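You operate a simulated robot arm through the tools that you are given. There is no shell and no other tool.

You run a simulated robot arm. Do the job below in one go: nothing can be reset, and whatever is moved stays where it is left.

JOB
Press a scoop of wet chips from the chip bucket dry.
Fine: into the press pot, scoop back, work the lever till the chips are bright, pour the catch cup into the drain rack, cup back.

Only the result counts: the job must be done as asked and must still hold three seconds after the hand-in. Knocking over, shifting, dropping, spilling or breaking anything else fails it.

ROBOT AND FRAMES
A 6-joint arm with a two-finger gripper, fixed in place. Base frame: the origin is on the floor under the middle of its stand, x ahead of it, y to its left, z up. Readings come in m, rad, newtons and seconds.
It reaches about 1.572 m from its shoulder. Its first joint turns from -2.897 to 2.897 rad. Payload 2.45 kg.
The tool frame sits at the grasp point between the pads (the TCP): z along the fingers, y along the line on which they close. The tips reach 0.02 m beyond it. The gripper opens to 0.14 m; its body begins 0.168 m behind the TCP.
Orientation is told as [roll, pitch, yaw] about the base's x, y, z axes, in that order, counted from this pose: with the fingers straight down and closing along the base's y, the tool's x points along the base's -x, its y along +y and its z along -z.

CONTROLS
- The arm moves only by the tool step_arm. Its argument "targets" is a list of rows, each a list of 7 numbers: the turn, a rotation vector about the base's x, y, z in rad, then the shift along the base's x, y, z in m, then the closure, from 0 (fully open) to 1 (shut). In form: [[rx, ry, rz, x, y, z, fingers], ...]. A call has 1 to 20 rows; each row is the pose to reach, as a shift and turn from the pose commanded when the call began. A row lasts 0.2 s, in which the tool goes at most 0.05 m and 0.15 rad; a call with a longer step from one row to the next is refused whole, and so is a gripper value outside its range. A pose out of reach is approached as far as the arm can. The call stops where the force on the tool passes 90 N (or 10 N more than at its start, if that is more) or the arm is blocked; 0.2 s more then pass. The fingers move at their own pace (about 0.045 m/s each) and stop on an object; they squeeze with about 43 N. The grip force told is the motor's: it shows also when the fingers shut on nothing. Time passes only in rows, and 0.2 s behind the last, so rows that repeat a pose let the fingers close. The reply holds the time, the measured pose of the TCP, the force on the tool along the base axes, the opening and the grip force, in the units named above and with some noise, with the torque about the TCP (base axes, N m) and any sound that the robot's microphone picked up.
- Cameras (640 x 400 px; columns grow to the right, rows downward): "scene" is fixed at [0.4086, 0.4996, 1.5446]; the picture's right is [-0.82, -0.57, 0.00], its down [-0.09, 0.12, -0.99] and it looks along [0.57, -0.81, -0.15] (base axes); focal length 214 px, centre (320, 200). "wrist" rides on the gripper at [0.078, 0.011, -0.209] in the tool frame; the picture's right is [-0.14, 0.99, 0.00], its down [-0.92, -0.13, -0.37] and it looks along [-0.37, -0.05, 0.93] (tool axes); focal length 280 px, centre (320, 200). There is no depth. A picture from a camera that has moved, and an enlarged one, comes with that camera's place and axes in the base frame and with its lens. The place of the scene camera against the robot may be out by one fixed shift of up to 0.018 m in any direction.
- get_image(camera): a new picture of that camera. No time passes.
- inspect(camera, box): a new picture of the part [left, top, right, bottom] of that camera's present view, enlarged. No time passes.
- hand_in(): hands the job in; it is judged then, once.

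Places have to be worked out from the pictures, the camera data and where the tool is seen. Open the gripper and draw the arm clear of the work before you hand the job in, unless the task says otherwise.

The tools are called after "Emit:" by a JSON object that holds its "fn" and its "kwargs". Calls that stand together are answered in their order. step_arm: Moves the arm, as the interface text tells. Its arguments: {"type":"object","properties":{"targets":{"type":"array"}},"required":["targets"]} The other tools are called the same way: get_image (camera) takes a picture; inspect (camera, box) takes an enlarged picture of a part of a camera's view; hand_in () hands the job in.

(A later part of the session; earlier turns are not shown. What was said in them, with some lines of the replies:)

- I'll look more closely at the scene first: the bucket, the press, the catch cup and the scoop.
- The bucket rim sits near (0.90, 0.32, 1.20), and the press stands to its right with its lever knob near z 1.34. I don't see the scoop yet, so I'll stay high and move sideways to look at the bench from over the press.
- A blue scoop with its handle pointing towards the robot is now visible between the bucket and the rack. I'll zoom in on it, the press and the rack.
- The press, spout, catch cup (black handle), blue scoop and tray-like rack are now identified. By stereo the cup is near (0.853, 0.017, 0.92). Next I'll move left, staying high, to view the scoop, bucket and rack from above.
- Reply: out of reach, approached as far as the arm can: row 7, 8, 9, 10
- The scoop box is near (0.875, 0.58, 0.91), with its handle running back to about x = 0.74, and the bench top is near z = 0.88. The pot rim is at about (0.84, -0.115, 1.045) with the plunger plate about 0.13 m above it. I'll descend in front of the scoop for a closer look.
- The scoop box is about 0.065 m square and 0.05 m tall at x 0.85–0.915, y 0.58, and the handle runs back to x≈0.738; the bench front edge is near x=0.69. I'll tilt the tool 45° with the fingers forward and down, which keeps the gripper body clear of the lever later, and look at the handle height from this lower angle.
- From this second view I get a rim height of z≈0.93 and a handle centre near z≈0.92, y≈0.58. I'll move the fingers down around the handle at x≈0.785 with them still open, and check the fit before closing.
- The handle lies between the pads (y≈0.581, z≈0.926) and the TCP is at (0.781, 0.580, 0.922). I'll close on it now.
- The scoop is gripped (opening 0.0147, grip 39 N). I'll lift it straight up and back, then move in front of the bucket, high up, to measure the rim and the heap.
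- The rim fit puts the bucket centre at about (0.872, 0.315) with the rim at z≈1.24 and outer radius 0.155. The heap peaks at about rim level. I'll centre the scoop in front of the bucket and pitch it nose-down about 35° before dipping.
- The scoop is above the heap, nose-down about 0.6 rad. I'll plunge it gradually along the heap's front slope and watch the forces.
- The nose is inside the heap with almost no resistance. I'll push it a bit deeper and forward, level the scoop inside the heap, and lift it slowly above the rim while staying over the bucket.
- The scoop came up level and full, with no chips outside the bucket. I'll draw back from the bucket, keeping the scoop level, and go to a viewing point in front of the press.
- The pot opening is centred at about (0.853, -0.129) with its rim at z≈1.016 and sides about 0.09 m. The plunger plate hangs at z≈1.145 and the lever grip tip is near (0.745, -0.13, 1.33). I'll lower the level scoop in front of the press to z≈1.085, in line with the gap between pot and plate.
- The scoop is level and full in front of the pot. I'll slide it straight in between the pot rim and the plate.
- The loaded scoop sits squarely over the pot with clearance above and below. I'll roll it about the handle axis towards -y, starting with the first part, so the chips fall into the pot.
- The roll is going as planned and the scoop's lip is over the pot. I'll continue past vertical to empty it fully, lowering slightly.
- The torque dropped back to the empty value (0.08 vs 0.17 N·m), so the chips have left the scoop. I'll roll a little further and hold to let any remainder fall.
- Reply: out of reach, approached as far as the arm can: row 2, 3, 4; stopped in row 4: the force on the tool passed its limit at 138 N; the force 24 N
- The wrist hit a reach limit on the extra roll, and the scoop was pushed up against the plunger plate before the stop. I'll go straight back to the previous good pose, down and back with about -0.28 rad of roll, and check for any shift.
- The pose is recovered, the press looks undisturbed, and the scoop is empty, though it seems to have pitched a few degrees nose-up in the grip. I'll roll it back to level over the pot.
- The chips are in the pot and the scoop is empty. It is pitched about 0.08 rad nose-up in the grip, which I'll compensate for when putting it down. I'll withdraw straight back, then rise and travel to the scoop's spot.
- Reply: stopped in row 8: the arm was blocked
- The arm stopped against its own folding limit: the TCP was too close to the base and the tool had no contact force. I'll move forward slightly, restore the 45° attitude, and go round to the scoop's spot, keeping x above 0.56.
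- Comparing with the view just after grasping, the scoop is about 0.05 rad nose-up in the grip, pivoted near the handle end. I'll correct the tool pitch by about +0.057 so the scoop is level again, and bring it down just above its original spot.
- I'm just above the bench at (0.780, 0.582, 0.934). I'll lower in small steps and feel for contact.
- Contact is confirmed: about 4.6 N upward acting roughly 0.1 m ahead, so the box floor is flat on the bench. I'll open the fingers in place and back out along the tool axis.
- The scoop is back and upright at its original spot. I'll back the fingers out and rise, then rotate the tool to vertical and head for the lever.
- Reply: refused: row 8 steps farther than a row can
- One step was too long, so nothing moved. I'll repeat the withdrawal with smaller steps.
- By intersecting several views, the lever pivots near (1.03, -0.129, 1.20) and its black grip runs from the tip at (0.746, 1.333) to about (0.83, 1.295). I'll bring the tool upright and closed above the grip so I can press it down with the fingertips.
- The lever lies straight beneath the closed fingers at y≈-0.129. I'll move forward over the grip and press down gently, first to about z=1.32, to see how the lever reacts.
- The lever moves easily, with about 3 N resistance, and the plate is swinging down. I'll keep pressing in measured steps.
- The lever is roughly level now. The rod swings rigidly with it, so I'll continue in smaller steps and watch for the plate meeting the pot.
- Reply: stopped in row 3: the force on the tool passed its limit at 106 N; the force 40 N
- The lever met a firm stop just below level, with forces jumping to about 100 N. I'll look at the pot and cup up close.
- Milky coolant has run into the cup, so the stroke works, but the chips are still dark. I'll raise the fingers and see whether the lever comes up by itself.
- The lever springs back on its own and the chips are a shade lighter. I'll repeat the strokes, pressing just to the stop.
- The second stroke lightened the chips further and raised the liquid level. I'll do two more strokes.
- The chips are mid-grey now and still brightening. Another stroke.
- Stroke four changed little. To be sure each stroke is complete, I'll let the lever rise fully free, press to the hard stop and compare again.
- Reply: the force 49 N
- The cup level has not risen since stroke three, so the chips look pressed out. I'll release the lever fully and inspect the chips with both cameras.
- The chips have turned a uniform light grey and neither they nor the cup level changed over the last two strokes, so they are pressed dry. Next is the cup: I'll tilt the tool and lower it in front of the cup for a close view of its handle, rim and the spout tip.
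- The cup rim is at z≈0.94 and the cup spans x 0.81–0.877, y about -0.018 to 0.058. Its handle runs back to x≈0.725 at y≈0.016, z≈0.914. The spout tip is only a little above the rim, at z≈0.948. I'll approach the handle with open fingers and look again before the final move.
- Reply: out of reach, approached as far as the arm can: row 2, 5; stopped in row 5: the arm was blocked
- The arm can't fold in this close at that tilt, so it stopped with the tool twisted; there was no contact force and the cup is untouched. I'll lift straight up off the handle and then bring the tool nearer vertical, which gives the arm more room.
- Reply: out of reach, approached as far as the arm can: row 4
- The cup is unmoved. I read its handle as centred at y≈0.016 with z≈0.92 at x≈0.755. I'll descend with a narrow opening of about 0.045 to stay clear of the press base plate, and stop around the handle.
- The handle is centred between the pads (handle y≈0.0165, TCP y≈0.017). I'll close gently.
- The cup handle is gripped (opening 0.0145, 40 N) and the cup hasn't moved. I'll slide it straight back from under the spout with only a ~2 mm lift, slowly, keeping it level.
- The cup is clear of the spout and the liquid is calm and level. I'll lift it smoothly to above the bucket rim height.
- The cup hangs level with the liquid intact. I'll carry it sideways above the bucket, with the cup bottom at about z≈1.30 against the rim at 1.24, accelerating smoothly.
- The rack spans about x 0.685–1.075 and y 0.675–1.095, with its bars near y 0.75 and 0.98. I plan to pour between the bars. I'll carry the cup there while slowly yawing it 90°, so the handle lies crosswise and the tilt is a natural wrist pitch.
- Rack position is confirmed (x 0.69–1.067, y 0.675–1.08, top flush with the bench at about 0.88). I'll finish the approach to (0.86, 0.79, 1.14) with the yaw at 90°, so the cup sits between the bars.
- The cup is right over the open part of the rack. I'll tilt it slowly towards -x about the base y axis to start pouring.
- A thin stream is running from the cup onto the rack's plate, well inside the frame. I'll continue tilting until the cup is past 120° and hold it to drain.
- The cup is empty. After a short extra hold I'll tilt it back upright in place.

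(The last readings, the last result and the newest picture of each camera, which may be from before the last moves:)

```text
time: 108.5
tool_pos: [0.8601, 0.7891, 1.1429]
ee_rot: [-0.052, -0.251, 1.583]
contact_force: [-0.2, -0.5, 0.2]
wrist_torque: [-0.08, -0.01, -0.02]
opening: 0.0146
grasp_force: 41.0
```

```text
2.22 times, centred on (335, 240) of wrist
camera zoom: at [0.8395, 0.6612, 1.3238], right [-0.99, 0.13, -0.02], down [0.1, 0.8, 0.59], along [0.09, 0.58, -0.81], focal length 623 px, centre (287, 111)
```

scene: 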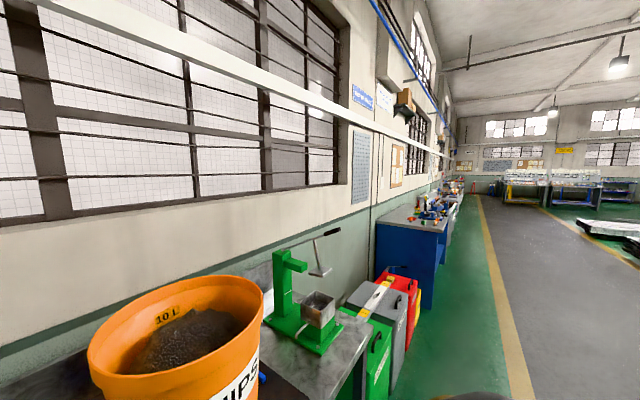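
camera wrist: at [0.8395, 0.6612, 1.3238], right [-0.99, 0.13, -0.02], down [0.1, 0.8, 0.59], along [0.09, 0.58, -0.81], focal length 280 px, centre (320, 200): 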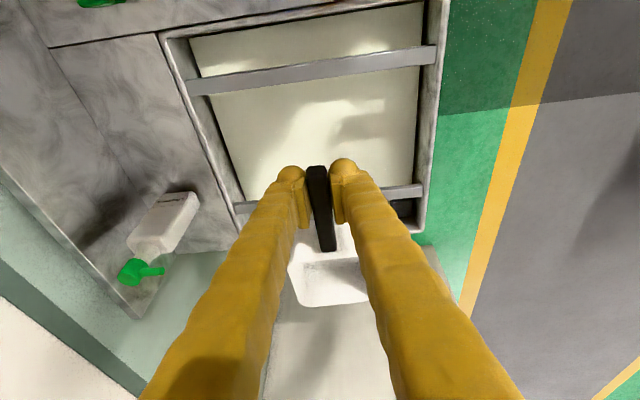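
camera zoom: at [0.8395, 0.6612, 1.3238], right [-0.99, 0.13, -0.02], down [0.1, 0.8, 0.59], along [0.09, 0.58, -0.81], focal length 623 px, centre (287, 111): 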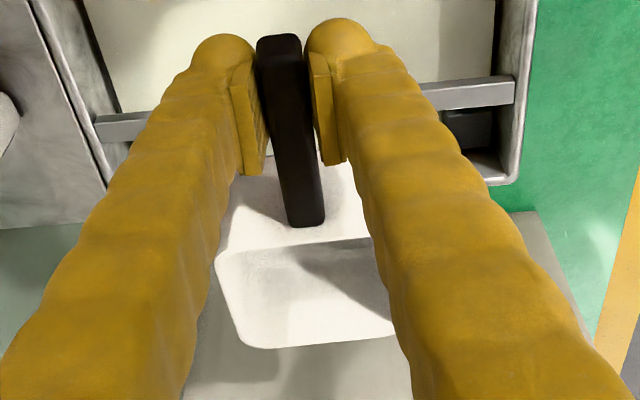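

The cup is upright again and empty, but it has slipped slightly in the grip: about 0.09 rad nose-down and roughly 4 mm back. I'll correct for that when placing it. First I'll lift and retrace the path away from the rack.

Emit:
{"fn": "step_arm", "kwargs": {"targets": [[0, 0.025, 0, 0, 0, 0.015, 1], [0, 0.05, 0, 0, 0, 0.04, 1], [0, 0.05, 0, -0.01, -0.01, 0.07, 1], [0, 0.05, 0, -0.02, -0.02, 0.1, 1], [0, 0.05, 0, -0.03, -0.04, 0.13, 1], [0, 0.05, 0, -0.045, -0.06, 0.16, 1], [0, 0.05, 0, -0.06, -0.08, 0.185, 1], [0, 0.05, 0, -0.075, -0.1, 0.2, 1], [0, 0.05, 0, -0.085, -0.12, 0.21, 1]]}}

Emit:
{"fn": "inspect", "kwargs": {"camera": "wrist", "box": [130, 0, 480, 230]}}

```text
time: 110.5
tool_pos: [0.776, 0.6678, 1.3494]
ee_rot: [0.0, -0.25, 1.569]
contact_force: [0.1, 0.0, -1.4]
wrist_torque: [-0.1, 0.06, -0.01]
opening: 0.0142
grasp_force: 40.7
```

```text
1.74 times, centred on (305, 115) of wrist
camera zoom: at [0.7654, 0.5413, 1.5315], right [-0.99, 0.13, 0.03], down [0.13, 0.8, 0.58], along [0.05, 0.58, -0.81], focal length 488 px, centre (346, 348)
```

zoom: 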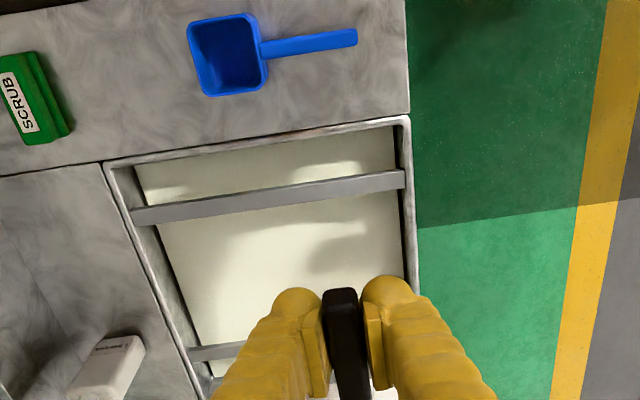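

The rack holds the liquid, nothing is spilled on the bench, and the scoop rests where I left it. I'll swing the cup back, yawing to its original heading while passing above the bucket.

Emit:
{"fn": "step_arm", "kwargs": {"targets": [[0, 0, -0.05, -0.005, -0.012, 0.002, 1], [0, 0, -0.15, -0.015, -0.035, 0.006, 1], [0, 0, -0.26, -0.026, -0.062, 0.01, 1], [0, 0, -0.38, -0.037, -0.092, 0.014, 1], [0, 0, -0.5, -0.048, -0.123, 0.014, 1], [0, 0, -0.62, -0.059, -0.154, 0.014, 1], [0, 0, -0.74, -0.07, -0.185, 0.014, 1], [0, 0, -0.86, -0.081, -0.216, 0.014, 1], [0, 0, -0.98, -0.092, -0.247, 0.014, 1], [0, 0, -1.1, -0.103, -0.278, 0.014, 1], [0, 0, -1.22, -0.114, -0.309, 0.014, 1], [0, 0, -1.34, -0.125, -0.34, 0.014, 1], [0, 0, -1.45, -0.135, -0.37, 0.014, 1], [0, 0, -1.53, -0.14, -0.4, 0.014, 1], [0, 0, -1.569, -0.145, -0.43, 0.014, 1], [0, 0, -1.569, -0.145, -0.465, 0.014, 1], [0, 0, -1.569, -0.145, -0.5, 0.014, 1], [0, 0, -1.569, -0.145, -0.535, 0.014, 1], [0, 0, -1.569, -0.145, -0.57, 0.014, 1], [0, 0, -1.569, -0.145, -0.6, 0.014, 1]]}}

Emit:
{"fn": "get_image", "kwargs": {"camera": "scene"}}

Emit:
{"fn": "get_image", "kwargs": {"camera": "wrist"}}

```text
time: 114.7
tool_pos: [0.6307, 0.0679, 1.3658]
ee_rot: [-0.001, -0.249, 0.002]
contact_force: [0.2, 0.8, -1.4]
wrist_torque: [-0.02, 0.07, -0.01]
opening: 0.0146
grasp_force: 41.0
```

```text
taken
```

scene: 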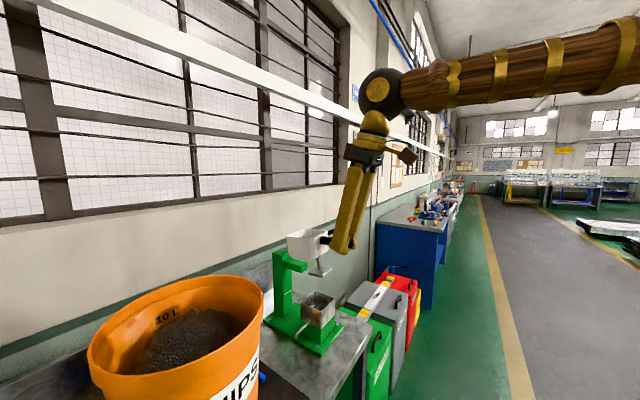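

```text
taken
camera wrist: at [0.5036, 0.0803, 1.5479], right [0.13, 0.99, 0.03], down [0.8, -0.13, 0.59], along [0.58, -0.05, -0.81], focal length 280 px, centre (320, 200)
```

wrist: 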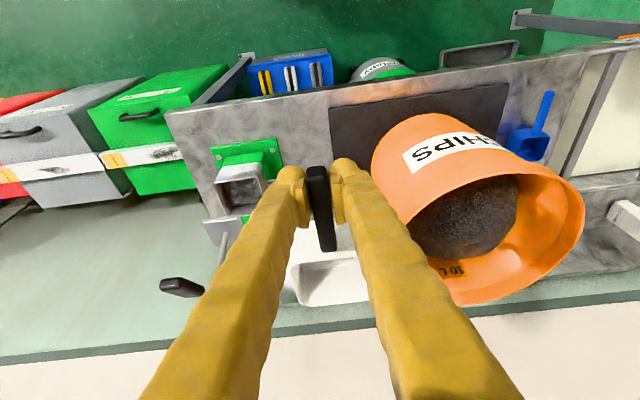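

Emit:
{"fn": "inspect", "kwargs": {"camera": "scene", "box": [270, 200, 370, 300]}}

Emit:
{"fn": "inspect", "kwargs": {"camera": "wrist", "box": [230, 90, 410, 270]}}

```text
4.00 times, centred on (320, 250) of scene
camera zoom: at [0.4086, 0.4996, 1.5446], right [-0.82, -0.57, 0.0], down [-0.09, 0.12, -0.99], along [0.57, -0.81, -0.15], focal length 858 px, centre (320, 0)
```

zoom: 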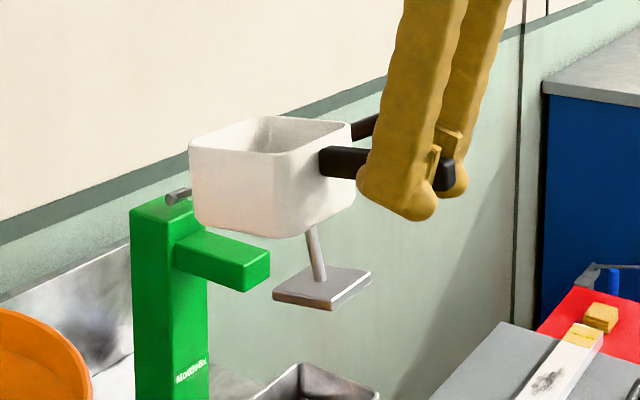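

```text
2.22 times, centred on (320, 180) of wrist
camera zoom: at [0.5036, 0.0803, 1.5479], right [0.13, 0.99, 0.03], down [0.8, -0.13, 0.59], along [0.58, -0.05, -0.81], focal length 623 px, centre (320, 244)
```

zoom: 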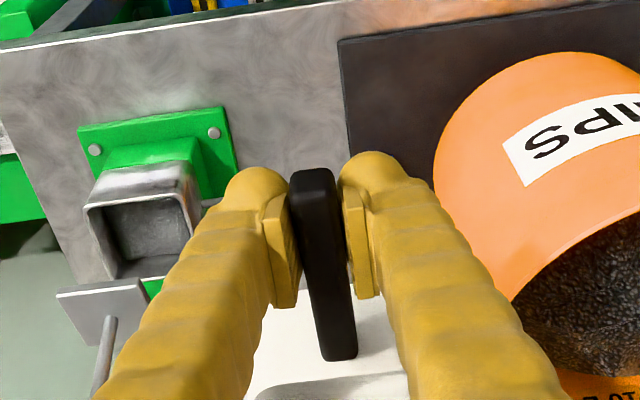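

From the handle slope in the scene view, the cup is about 0.1 rad nose-down in the grip. I'll pitch the tool by -0.10 to level the cup and bring it down in front of the spout, just above the bench.

Emit:
{"fn": "step_arm", "kwargs": {"targets": [[0, -0.05, 0, 0, -0.02, -0.01, 1], [0, -0.1, 0, 0, -0.04, -0.03, 1], [0, -0.1, 0, 0.005, -0.0514, -0.065, 1], [0, -0.1, 0, 0.015, -0.0514, -0.105, 1], [0, -0.1, 0, 0.025, -0.0514, -0.145, 1], [0, -0.1, 0, 0.035, -0.0514, -0.185, 1], [0, -0.1, 0, 0.045, -0.0514, -0.225, 1], [0, -0.1, 0, 0.055, -0.0514, -0.265, 1], [0, -0.1, 0, 0.06, -0.0514, -0.305, 1], [0, -0.1, 0, 0.065, -0.0514, -0.34, 1], [0, -0.1, 0, 0.068, -0.0514, -0.37, 1], [0, -0.1, 0, 0.068, -0.0514, -0.395, 1]]}}

Emit:
{"fn": "inspect", "kwargs": {"camera": "scene", "box": [265, 310, 365, 400]}}

Emit:
{"fn": "get_image", "kwargs": {"camera": "wrist"}}

```text
time: 117.3
tool_pos: [0.6983, 0.0171, 0.9698]
ee_rot: [-0.001, -0.351, 0.004]
contact_force: [0.1, -0.6, -0.5]
wrist_torque: [-0.01, 0.09, -0.03]
opening: 0.0145
grasp_force: 40.5
```

```text
4.44 times, centred on (315, 355) of scene
camera zoom: at [0.4086, 0.4996, 1.5446], right [-0.82, -0.57, 0.0], down [-0.09, 0.12, -0.99], along [0.57, -0.81, -0.15], focal length 953 px, centre (342, -489)
```

zoom: 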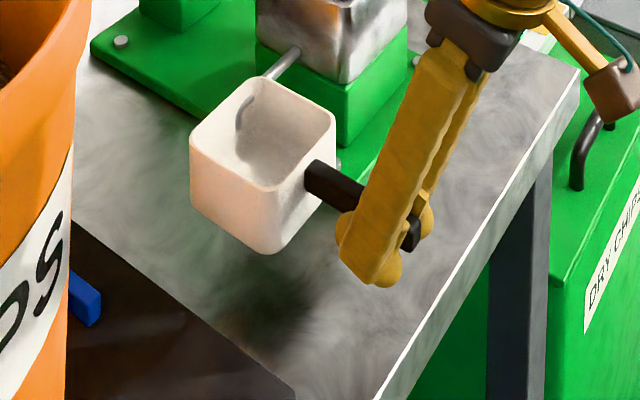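

```text
taken
camera wrist: at [0.5528, 0.0288, 1.1379], right [0.13, 0.99, 0.05], down [0.74, -0.13, 0.66], along [0.66, -0.05, -0.75], focal length 280 px, centre (320, 200)
```

wrist: 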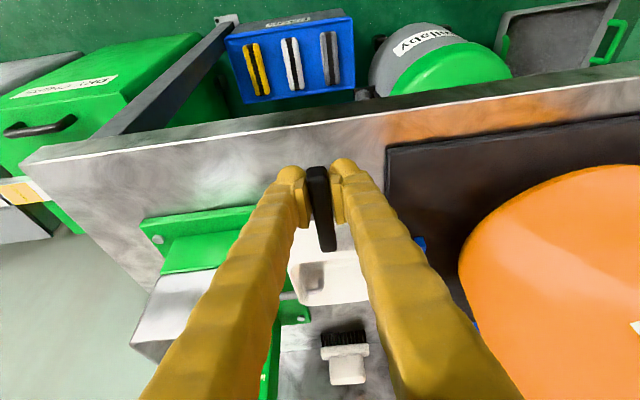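

A pipe-like shape shows inside the cup in this view, so I'll zoom in closely before going lower.

Emit:
{"fn": "inspect", "kwargs": {"camera": "scene", "box": [300, 318, 350, 370]}}

Emit:
{"fn": "inspect", "kwargs": {"camera": "wrist", "box": [260, 220, 400, 340]}}

```text
7.69 times, centred on (325, 344) of scene
camera zoom: at [0.4086, 0.4996, 1.5446], right [-0.82, -0.57, 0.0], down [-0.09, 0.12, -0.99], along [0.57, -0.81, -0.15], focal length 1650 px, centre (282, -908)
```

zoom: 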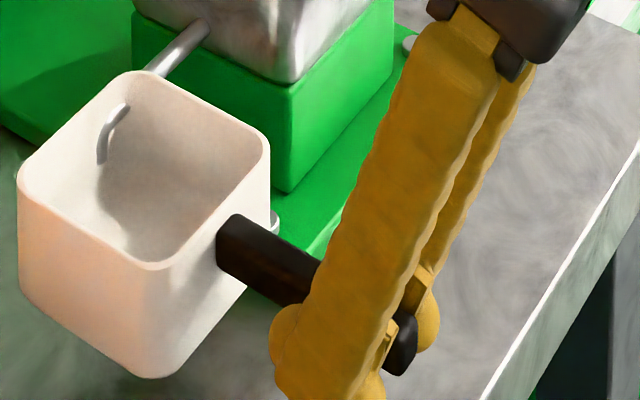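

```text
3.33 times, centred on (330, 280) of wrist
camera zoom: at [0.5528, 0.0288, 1.1379], right [0.13, 0.99, 0.05], down [0.74, -0.13, 0.66], along [0.66, -0.05, -0.75], focal length 935 px, centre (287, -67)
```

zoom: 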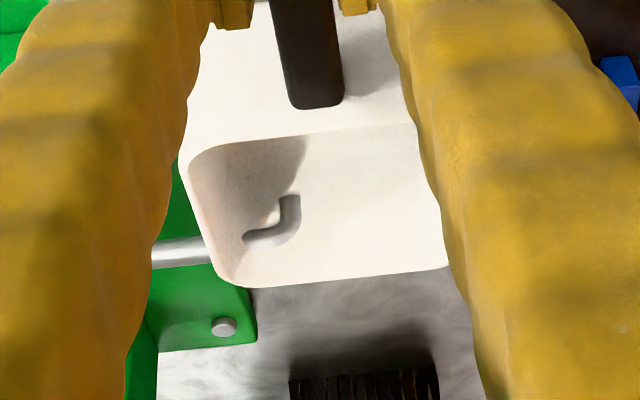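

The spout's tip appears to overlap the cup's interior. There's no contact force, but to be safe I'll draw the cup back 25 mm at this height and look again.

Emit:
{"fn": "step_arm", "kwargs": {"targets": [[0, 0, 0, -0.006, 0, 0.0, 1], [0, 0, 0, -0.014, 0, 0.0, 1], [0, 0, 0, -0.022, 0, 0.0, 1], [0, 0, 0, -0.026, 0, 0.0, 1]]}}

Emit:
{"fn": "inspect", "kwargs": {"camera": "scene", "box": [290, 318, 360, 390]}}

Emit:
{"fn": "inspect", "kwargs": {"camera": "wrist", "box": [260, 220, 400, 340]}}

```text
time: 118.3
tool_pos: [0.672, 0.0168, 0.9704]
ee_rot: [-0.001, -0.351, 0.001]
contact_force: [0.0, 0.2, -1.0]
wrist_torque: [-0.05, 0.02, -0.02]
opening: 0.0146
grasp_force: 40.8
```

```text
5.56 times, centred on (325, 354) of scene
camera zoom: at [0.4086, 0.4996, 1.5446], right [-0.82, -0.57, 0.0], down [-0.09, 0.12, -0.99], along [0.57, -0.81, -0.15], focal length 1192 px, centre (292, -656)
```

zoom: 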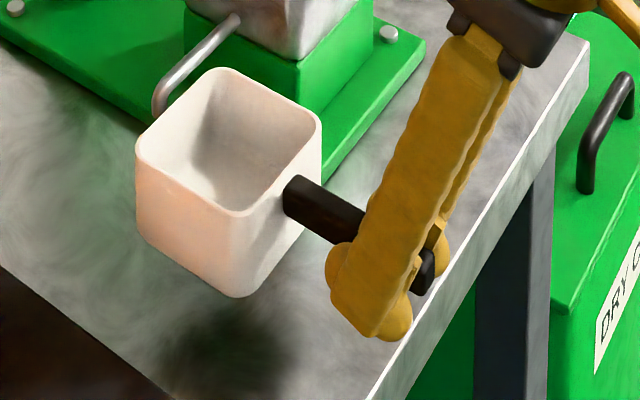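

```text
3.33 times, centred on (330, 280) of wrist
camera zoom: at [0.5262, 0.0288, 1.1394], right [0.13, 0.99, 0.05], down [0.74, -0.13, 0.66], along [0.66, -0.05, -0.75], focal length 935 px, centre (287, -67)
```

zoom: 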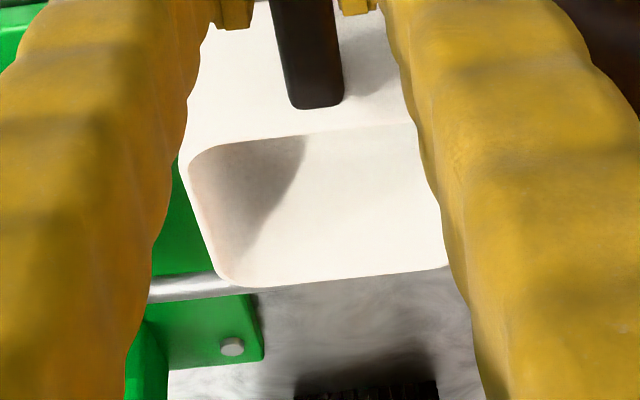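

Now the spout is behind the cup and nothing was touched. I'll lower the cup to the bench here, well clear of the spout, and feel for contact.

Emit:
{"fn": "step_arm", "kwargs": {"targets": [[0, 0, 0, 0, 0, -0.015, 1], [0, 0, 0, 0, 0, -0.03, 1], [0, 0, 0, 0, 0, -0.038, 1], [0, 0, 0, 0, 0, -0.042, 1]]}}

Emit:
{"fn": "inspect", "kwargs": {"camera": "scene", "box": [290, 318, 360, 390]}}

```text
time: 119.3
tool_pos: [0.6729, 0.0176, 0.9297]
ee_rot: [-0.003, -0.35, 0.001]
contact_force: [-0.2, 0.2, -0.8]
wrist_torque: [0.02, 0.03, -0.02]
opening: 0.0147
grasp_force: 40.5
```

```text
5.56 times, centred on (325, 354) of scene
camera zoom: at [0.4086, 0.4996, 1.5446], right [-0.82, -0.57, 0.0], down [-0.09, 0.12, -0.99], along [0.57, -0.81, -0.15], focal length 1192 px, centre (292, -656)
```

zoom: 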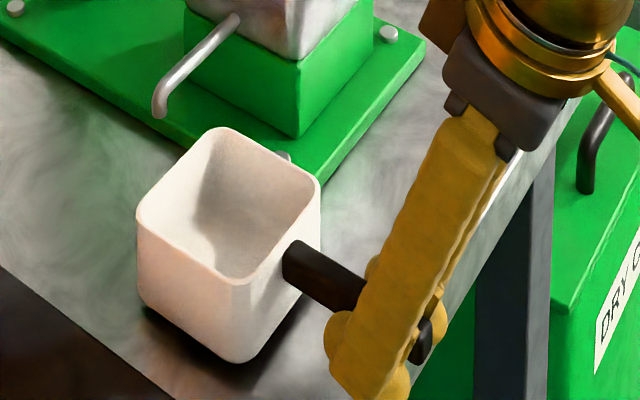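

Emit:
{"fn": "step_arm", "kwargs": {"targets": [[0, 0, 0, 0, -0.0005, -0.002, 1], [0, 0, 0, 0, -0.001, -0.004, 1], [0, 0, 0, 0, -0.001, -0.006, 1]]}}

```text
time: 120.1
tool_pos: [0.6717, 0.0168, 0.9229]
ee_rot: [-0.003, -0.351, 0.002]
contact_force: [0.2, 0.9, 2.2]
wrist_torque: [0.01, -0.12, 0.05]
opening: 0.0145
grasp_force: 40.4
```

Contact was felt near the handle-side bottom edge, so the cup is a touch nose-up. I'll ease the pitch by +0.02 to seat it flat and check the reaction again.

Emit:
{"fn": "step_arm", "kwargs": {"targets": [[0, 0.01, 0, 0, 0, 0.001, 1], [0, 0.02, 0, 0, 0, 0.001, 1], [0, 0.02, 0, 0, 0, 0.0005, 1]]}}

Emit:
{"fn": "inspect", "kwargs": {"camera": "scene", "box": [290, 318, 360, 390]}}

```text
time: 120.9
tool_pos: [0.6708, 0.016, 0.9218]
ee_rot: [-0.002, -0.33, 0.003]
contact_force: [1.9, 1.1, 6.5]
wrist_torque: [-0.01, -1.06, 0.05]
opening: 0.0143
grasp_force: 39.9
```

```text
5.56 times, centred on (325, 354) of scene
camera zoom: at [0.4086, 0.4996, 1.5446], right [-0.82, -0.57, 0.0], down [-0.09, 0.12, -0.99], along [0.57, -0.81, -0.15], focal length 1192 px, centre (292, -656)
```

zoom: 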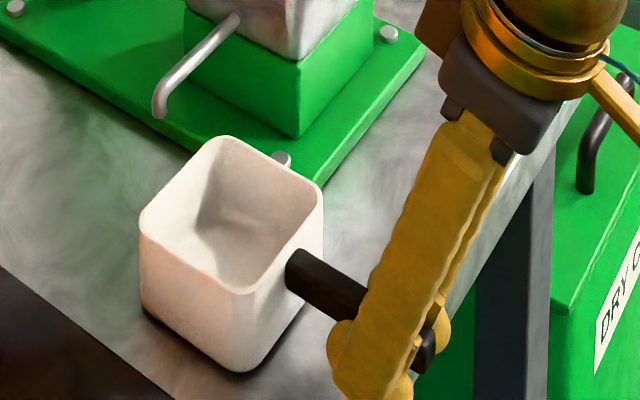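

The cup is now almost flat, with contact shifted just to the far edge. I'll take back a little pitch, unload to a light touch, and slide it forward along the bench towards its place under the spout.

Emit:
{"fn": "step_arm", "kwargs": {"targets": [[0, -0.008, 0, 0, 0, 0.001, 1], [0, -0.008, 0, 0.003, 0, 0.0015, 1], [0, -0.008, 0, 0.01, 0, 0.0015, 1], [0, -0.008, 0, 0.02, 0, 0.0015, 1], [0, -0.008, 0, 0.032, 0, 0.0015, 1], [0, -0.008, 0, 0.044, 0, 0.0015, 1], [0, -0.008, 0, 0.056, 0, 0.0015, 1], [0, -0.008, 0, 0.066, 0, 0.0015, 1], [0, -0.008, 0, 0.074, 0, 0.0015, 1]]}}

Emit:
{"fn": "inspect", "kwargs": {"camera": "scene", "box": [265, 310, 365, 400]}}

```text
time: 122.9
tool_pos: [0.7449, 0.0144, 0.9241]
ee_rot: [-0.004, -0.338, 0.001]
contact_force: [0.3, 0.0, -0.1]
wrist_torque: [0.02, 0.08, 0.01]
opening: 0.0145
grasp_force: 40.6
```

```text
4.44 times, centred on (315, 355) of scene
camera zoom: at [0.4086, 0.4996, 1.5446], right [-0.82, -0.57, 0.0], down [-0.09, 0.12, -0.99], along [0.57, -0.81, -0.15], focal length 953 px, centre (342, -489)
```

zoom: 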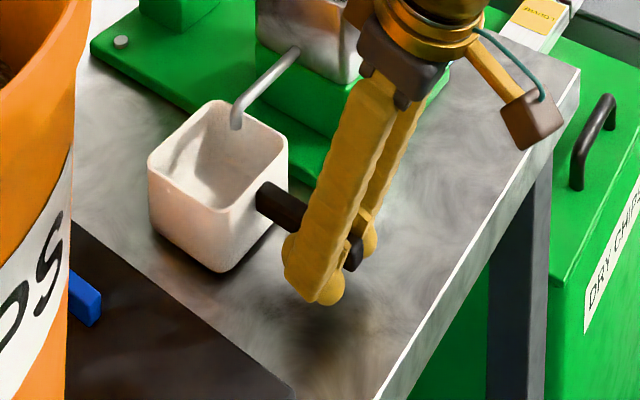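

Compared with the original picture, the cup is about 8 mm short of its old place. I'll slide it 7.5 mm forward and set it down.

Emit:
{"fn": "step_arm", "kwargs": {"targets": [[0, 0, 0, 0.003, 0.0005, 0, 1], [0, 0, 0, 0.0065, 0.001, 0, 1], [0, 0, 0, 0.0075, 0.001, -0.001, 1], [0, 0, 0, 0.0075, 0.001, -0.0018, 1]]}}

Emit:
{"fn": "inspect", "kwargs": {"camera": "scene", "box": [265, 310, 365, 400]}}

```text
time: 123.9
tool_pos: [0.7528, 0.016, 0.9227]
ee_rot: [-0.002, -0.338, 0.002]
contact_force: [-0.8, 0.8, 1.7]
wrist_torque: [0.0, -0.04, 0.06]
opening: 0.0143
grasp_force: 41.0
```

```text
4.44 times, centred on (315, 355) of scene
camera zoom: at [0.4086, 0.4996, 1.5446], right [-0.82, -0.57, 0.0], down [-0.09, 0.12, -0.99], along [0.57, -0.81, -0.15], focal length 953 px, centre (342, -489)
```

zoom: 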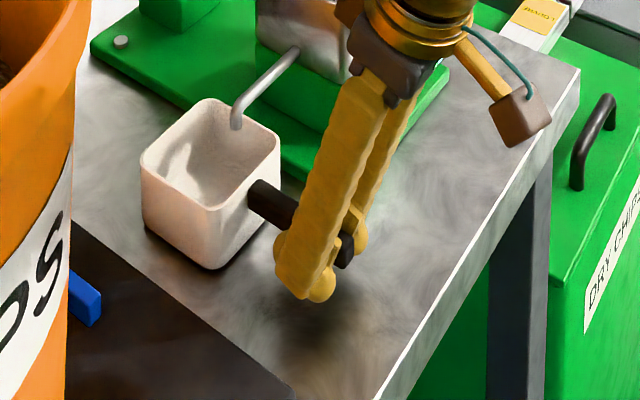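

The cup matches its original position within a pixel and rests with light contact. I'll open the fingers just enough to free the handle.

Emit:
{"fn": "step_arm", "kwargs": {"targets": [[0, 0, 0, 0, 0, 0, 0.9], [0, 0, 0, 0, 0, 0, 0.8], [0, 0, 0, 0, 0, 0, 0.7], [0, 0, 0, 0, 0, 0, 0.68], [0, 0, 0, 0, 0, 0, 0.68]]}}

Emit:
{"fn": "inspect", "kwargs": {"camera": "scene", "box": [265, 310, 365, 400]}}

Emit:
{"fn": "inspect", "kwargs": {"camera": "wrist", "box": [230, 90, 410, 270]}}

```text
time: 125.1
tool_pos: [0.7534, 0.0152, 0.922]
ee_rot: [-0.002, -0.339, 0.001]
contact_force: [-0.1, 0.4, -0.3]
wrist_torque: [0.0, -0.01, 0.0]
opening: 0.0448
grasp_force: 0.1
```

```text
4.44 times, centred on (315, 355) of scene
camera zoom: at [0.4086, 0.4996, 1.5446], right [-0.82, -0.57, 0.0], down [-0.09, 0.12, -0.99], along [0.57, -0.81, -0.15], focal length 953 px, centre (342, -489)
```

zoom: 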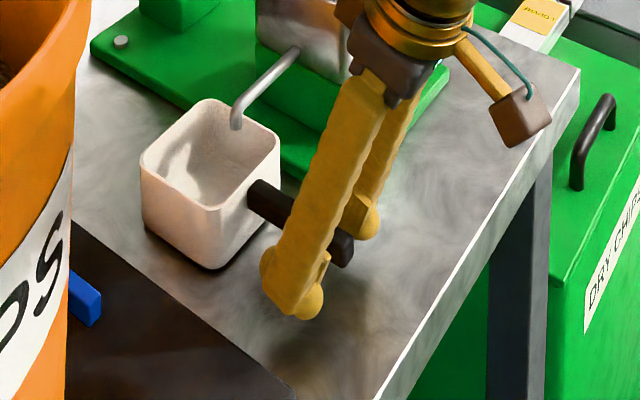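

```text
2.22 times, centred on (320, 180) of wrist
camera zoom: at [0.6096, 0.0277, 1.0927], right [0.13, 0.99, 0.04], down [0.75, -0.13, 0.65], along [0.65, -0.05, -0.76], focal length 623 px, centre (320, 244)
```

zoom: 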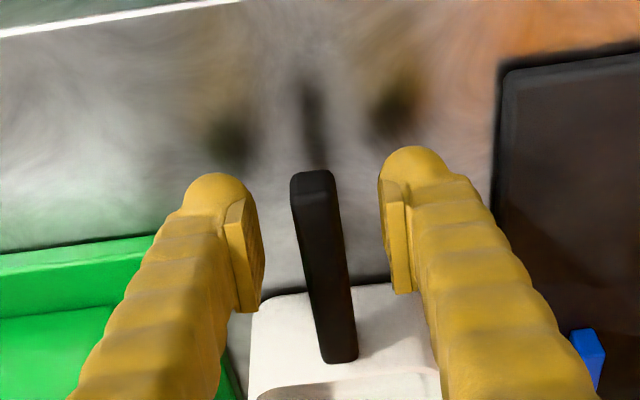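

The cup stands free in its place. I'll lift the fingers straight up off the handle and draw the arm back clear of everything.

Emit:
{"fn": "step_arm", "kwargs": {"targets": [[0, 0, 0, 0, 0, 0.02, 0.68], [0, 0, 0, -0.002, 0, 0.05, 0.68], [0, 0, 0, -0.005, 0, 0.085, 0.68], [0, 0, 0, -0.01, 0, 0.12, 0.68], [0, 0, 0, -0.02, 0, 0.16, 0.6], [0, 0, 0, -0.035, 0, 0.2, 0.4], [0, 0, 0, -0.05, 0, 0.24, 0.2], [0, 0, 0, -0.07, 0, 0.28, 0], [0, 0, 0, -0.09, 0, 0.32, 0], [0, 0, 0, -0.11, 0, 0.36, 0], [0, 0, 0, -0.13, 0, 0.4, 0], [0, 0.05, 0, -0.15, 0, 0.44, 0], [0, 0.1, 0, -0.17, 0, 0.47, 0]]}}

Emit:
{"fn": "get_image", "kwargs": {"camera": "scene"}}

Emit:
{"fn": "get_image", "kwargs": {"camera": "wrist"}}

Emit:
{"fn": "inspect", "kwargs": {"camera": "scene", "box": [250, 220, 370, 390]}}

```text
time: 127.9
tool_pos: [0.5835, 0.0188, 1.3923]
ee_rot: [-0.001, -0.237, 0.001]
contact_force: [0.5, -0.2, -0.5]
wrist_torque: [-0.02, 0.04, -0.01]
opening: 0.14
grasp_force: 0.0
```

```text
taken
```

scene: 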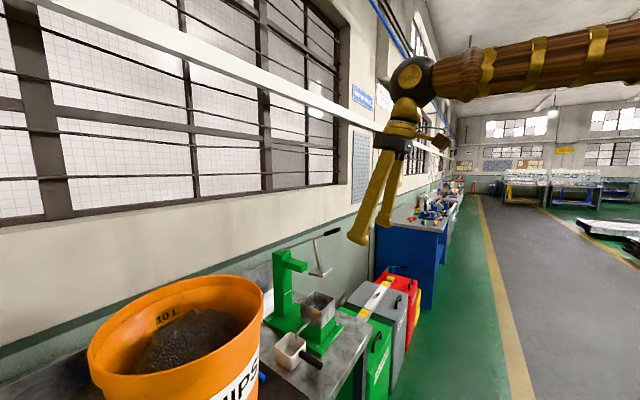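

```text
taken
camera wrist: at [0.4578, 0.0293, 1.5755], right [0.13, 0.99, 0.03], down [0.81, -0.13, 0.57], along [0.57, -0.05, -0.82], focal length 280 px, centre (320, 200)
```

wrist: 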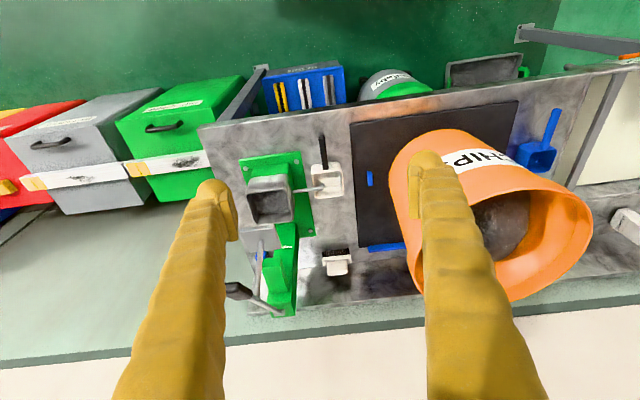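

```text
2.35 times, centred on (310, 305) of scene
camera zoom: at [0.4086, 0.4996, 1.5446], right [-0.82, -0.57, 0.0], down [-0.09, 0.12, -0.99], along [0.57, -0.81, -0.15], focal length 505 px, centre (344, -47)
```

zoom: 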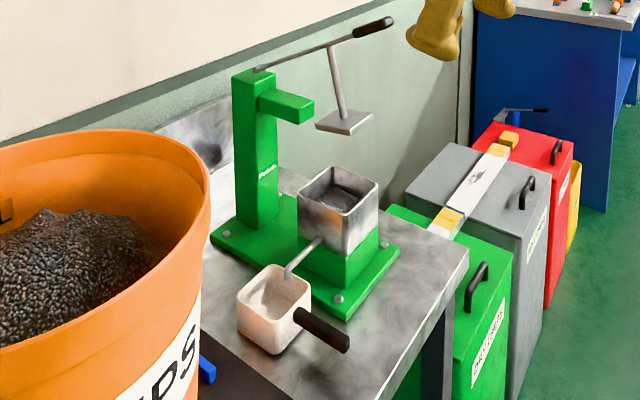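

Everything is back in place. Before handing in, I'll check the chips' brightness, the cup and the scoop once more.

Emit:
{"fn": "inspect", "kwargs": {"camera": "wrist", "box": [230, 140, 350, 260]}}

Emit:
{"fn": "inspect", "kwargs": {"camera": "scene", "box": [290, 270, 350, 330]}}

Emit:
{"fn": "inspect", "kwargs": {"camera": "wrist", "box": [480, 90, 640, 210]}}

```text
3.33 times, centred on (290, 200) of wrist
camera zoom: at [0.4578, 0.0293, 1.5755], right [0.13, 0.99, 0.03], down [0.81, -0.13, 0.57], along [0.57, -0.05, -0.82], focal length 935 px, centre (420, 200)
```

zoom: 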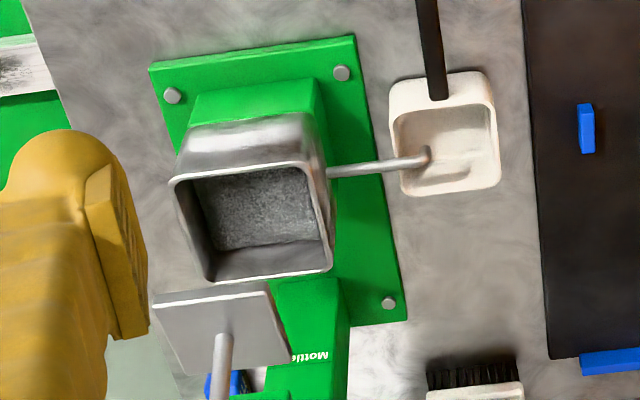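

```text
6.67 times, centred on (320, 300) of scene
camera zoom: at [0.4086, 0.4996, 1.5446], right [-0.82, -0.57, 0.0], down [-0.09, 0.12, -0.99], along [0.57, -0.81, -0.15], focal length 1430 px, centre (320, -467)
```

zoom: 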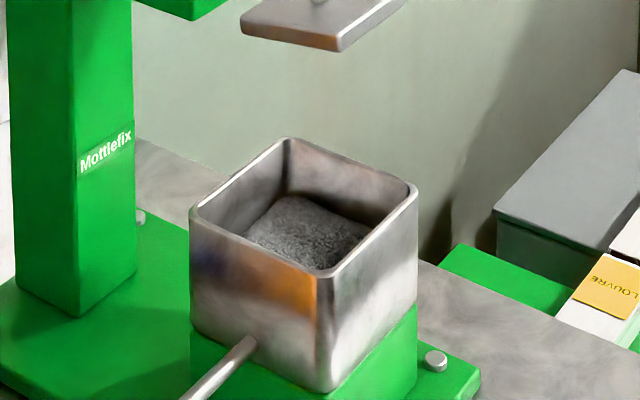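

```text
3.33 times, centred on (560, 150) of wrist
camera zoom: at [0.4578, 0.0293, 1.5755], right [0.13, 0.99, 0.03], down [0.81, -0.13, 0.57], along [0.57, -0.05, -0.82], focal length 935 px, centre (-480, 367)
```

zoom: 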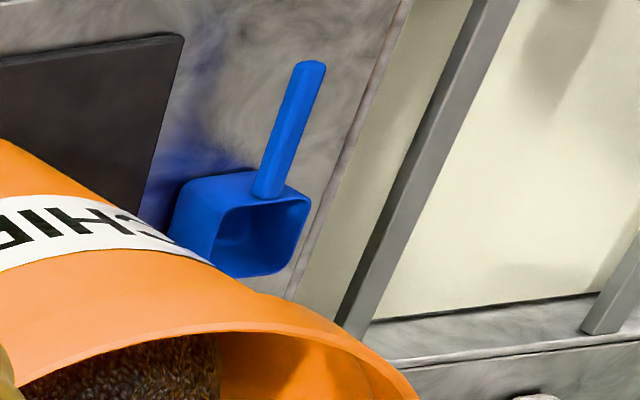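

The pressed chips are bright grey next to the dark wet ones in the bucket. The cup is empty under the spout, the scoop is back, nothing is spilled, and the gripper is open and clear. I'm handing in.

Emit:
{"fn": "hand_in", "kwargs": {}}

```text
The job is handed in.
```

The job is done and handed in. One scoop of wet chips is pressed dry in the pot, the coolant is in the drain rack, and the scoop and catch cup are back in their places. I don't have the judging result, only confirmation that it was handed in.

- **Chips:** I gave the lever five strokes. The chips went from near black to light grey. The last two strokes changed neither their colour nor the level in the cup, so I took them as dry.
- **Cup:** It was empty after pouring, with nothing spilled on the bench. It sits within about a pixel of where it started in the scene view.
- **Scoop:** It rests flat on the bench at its original spot.

Two moments to know about if something is marked down:

- **Plunger plate:** While emptying the scoop I tilted it too far. The arm hit its reach limit and pushed the scoop up against the plunger plate with about 138 N before stopping. I saw no shift in the press or the pot afterwards, and the lever worked normally.
- **Spout:** While bringing the cup back, the pictures showed the spout overlapping the inside of the cup. I felt no contact force. I backed off and slid the cup in along the bench instead.
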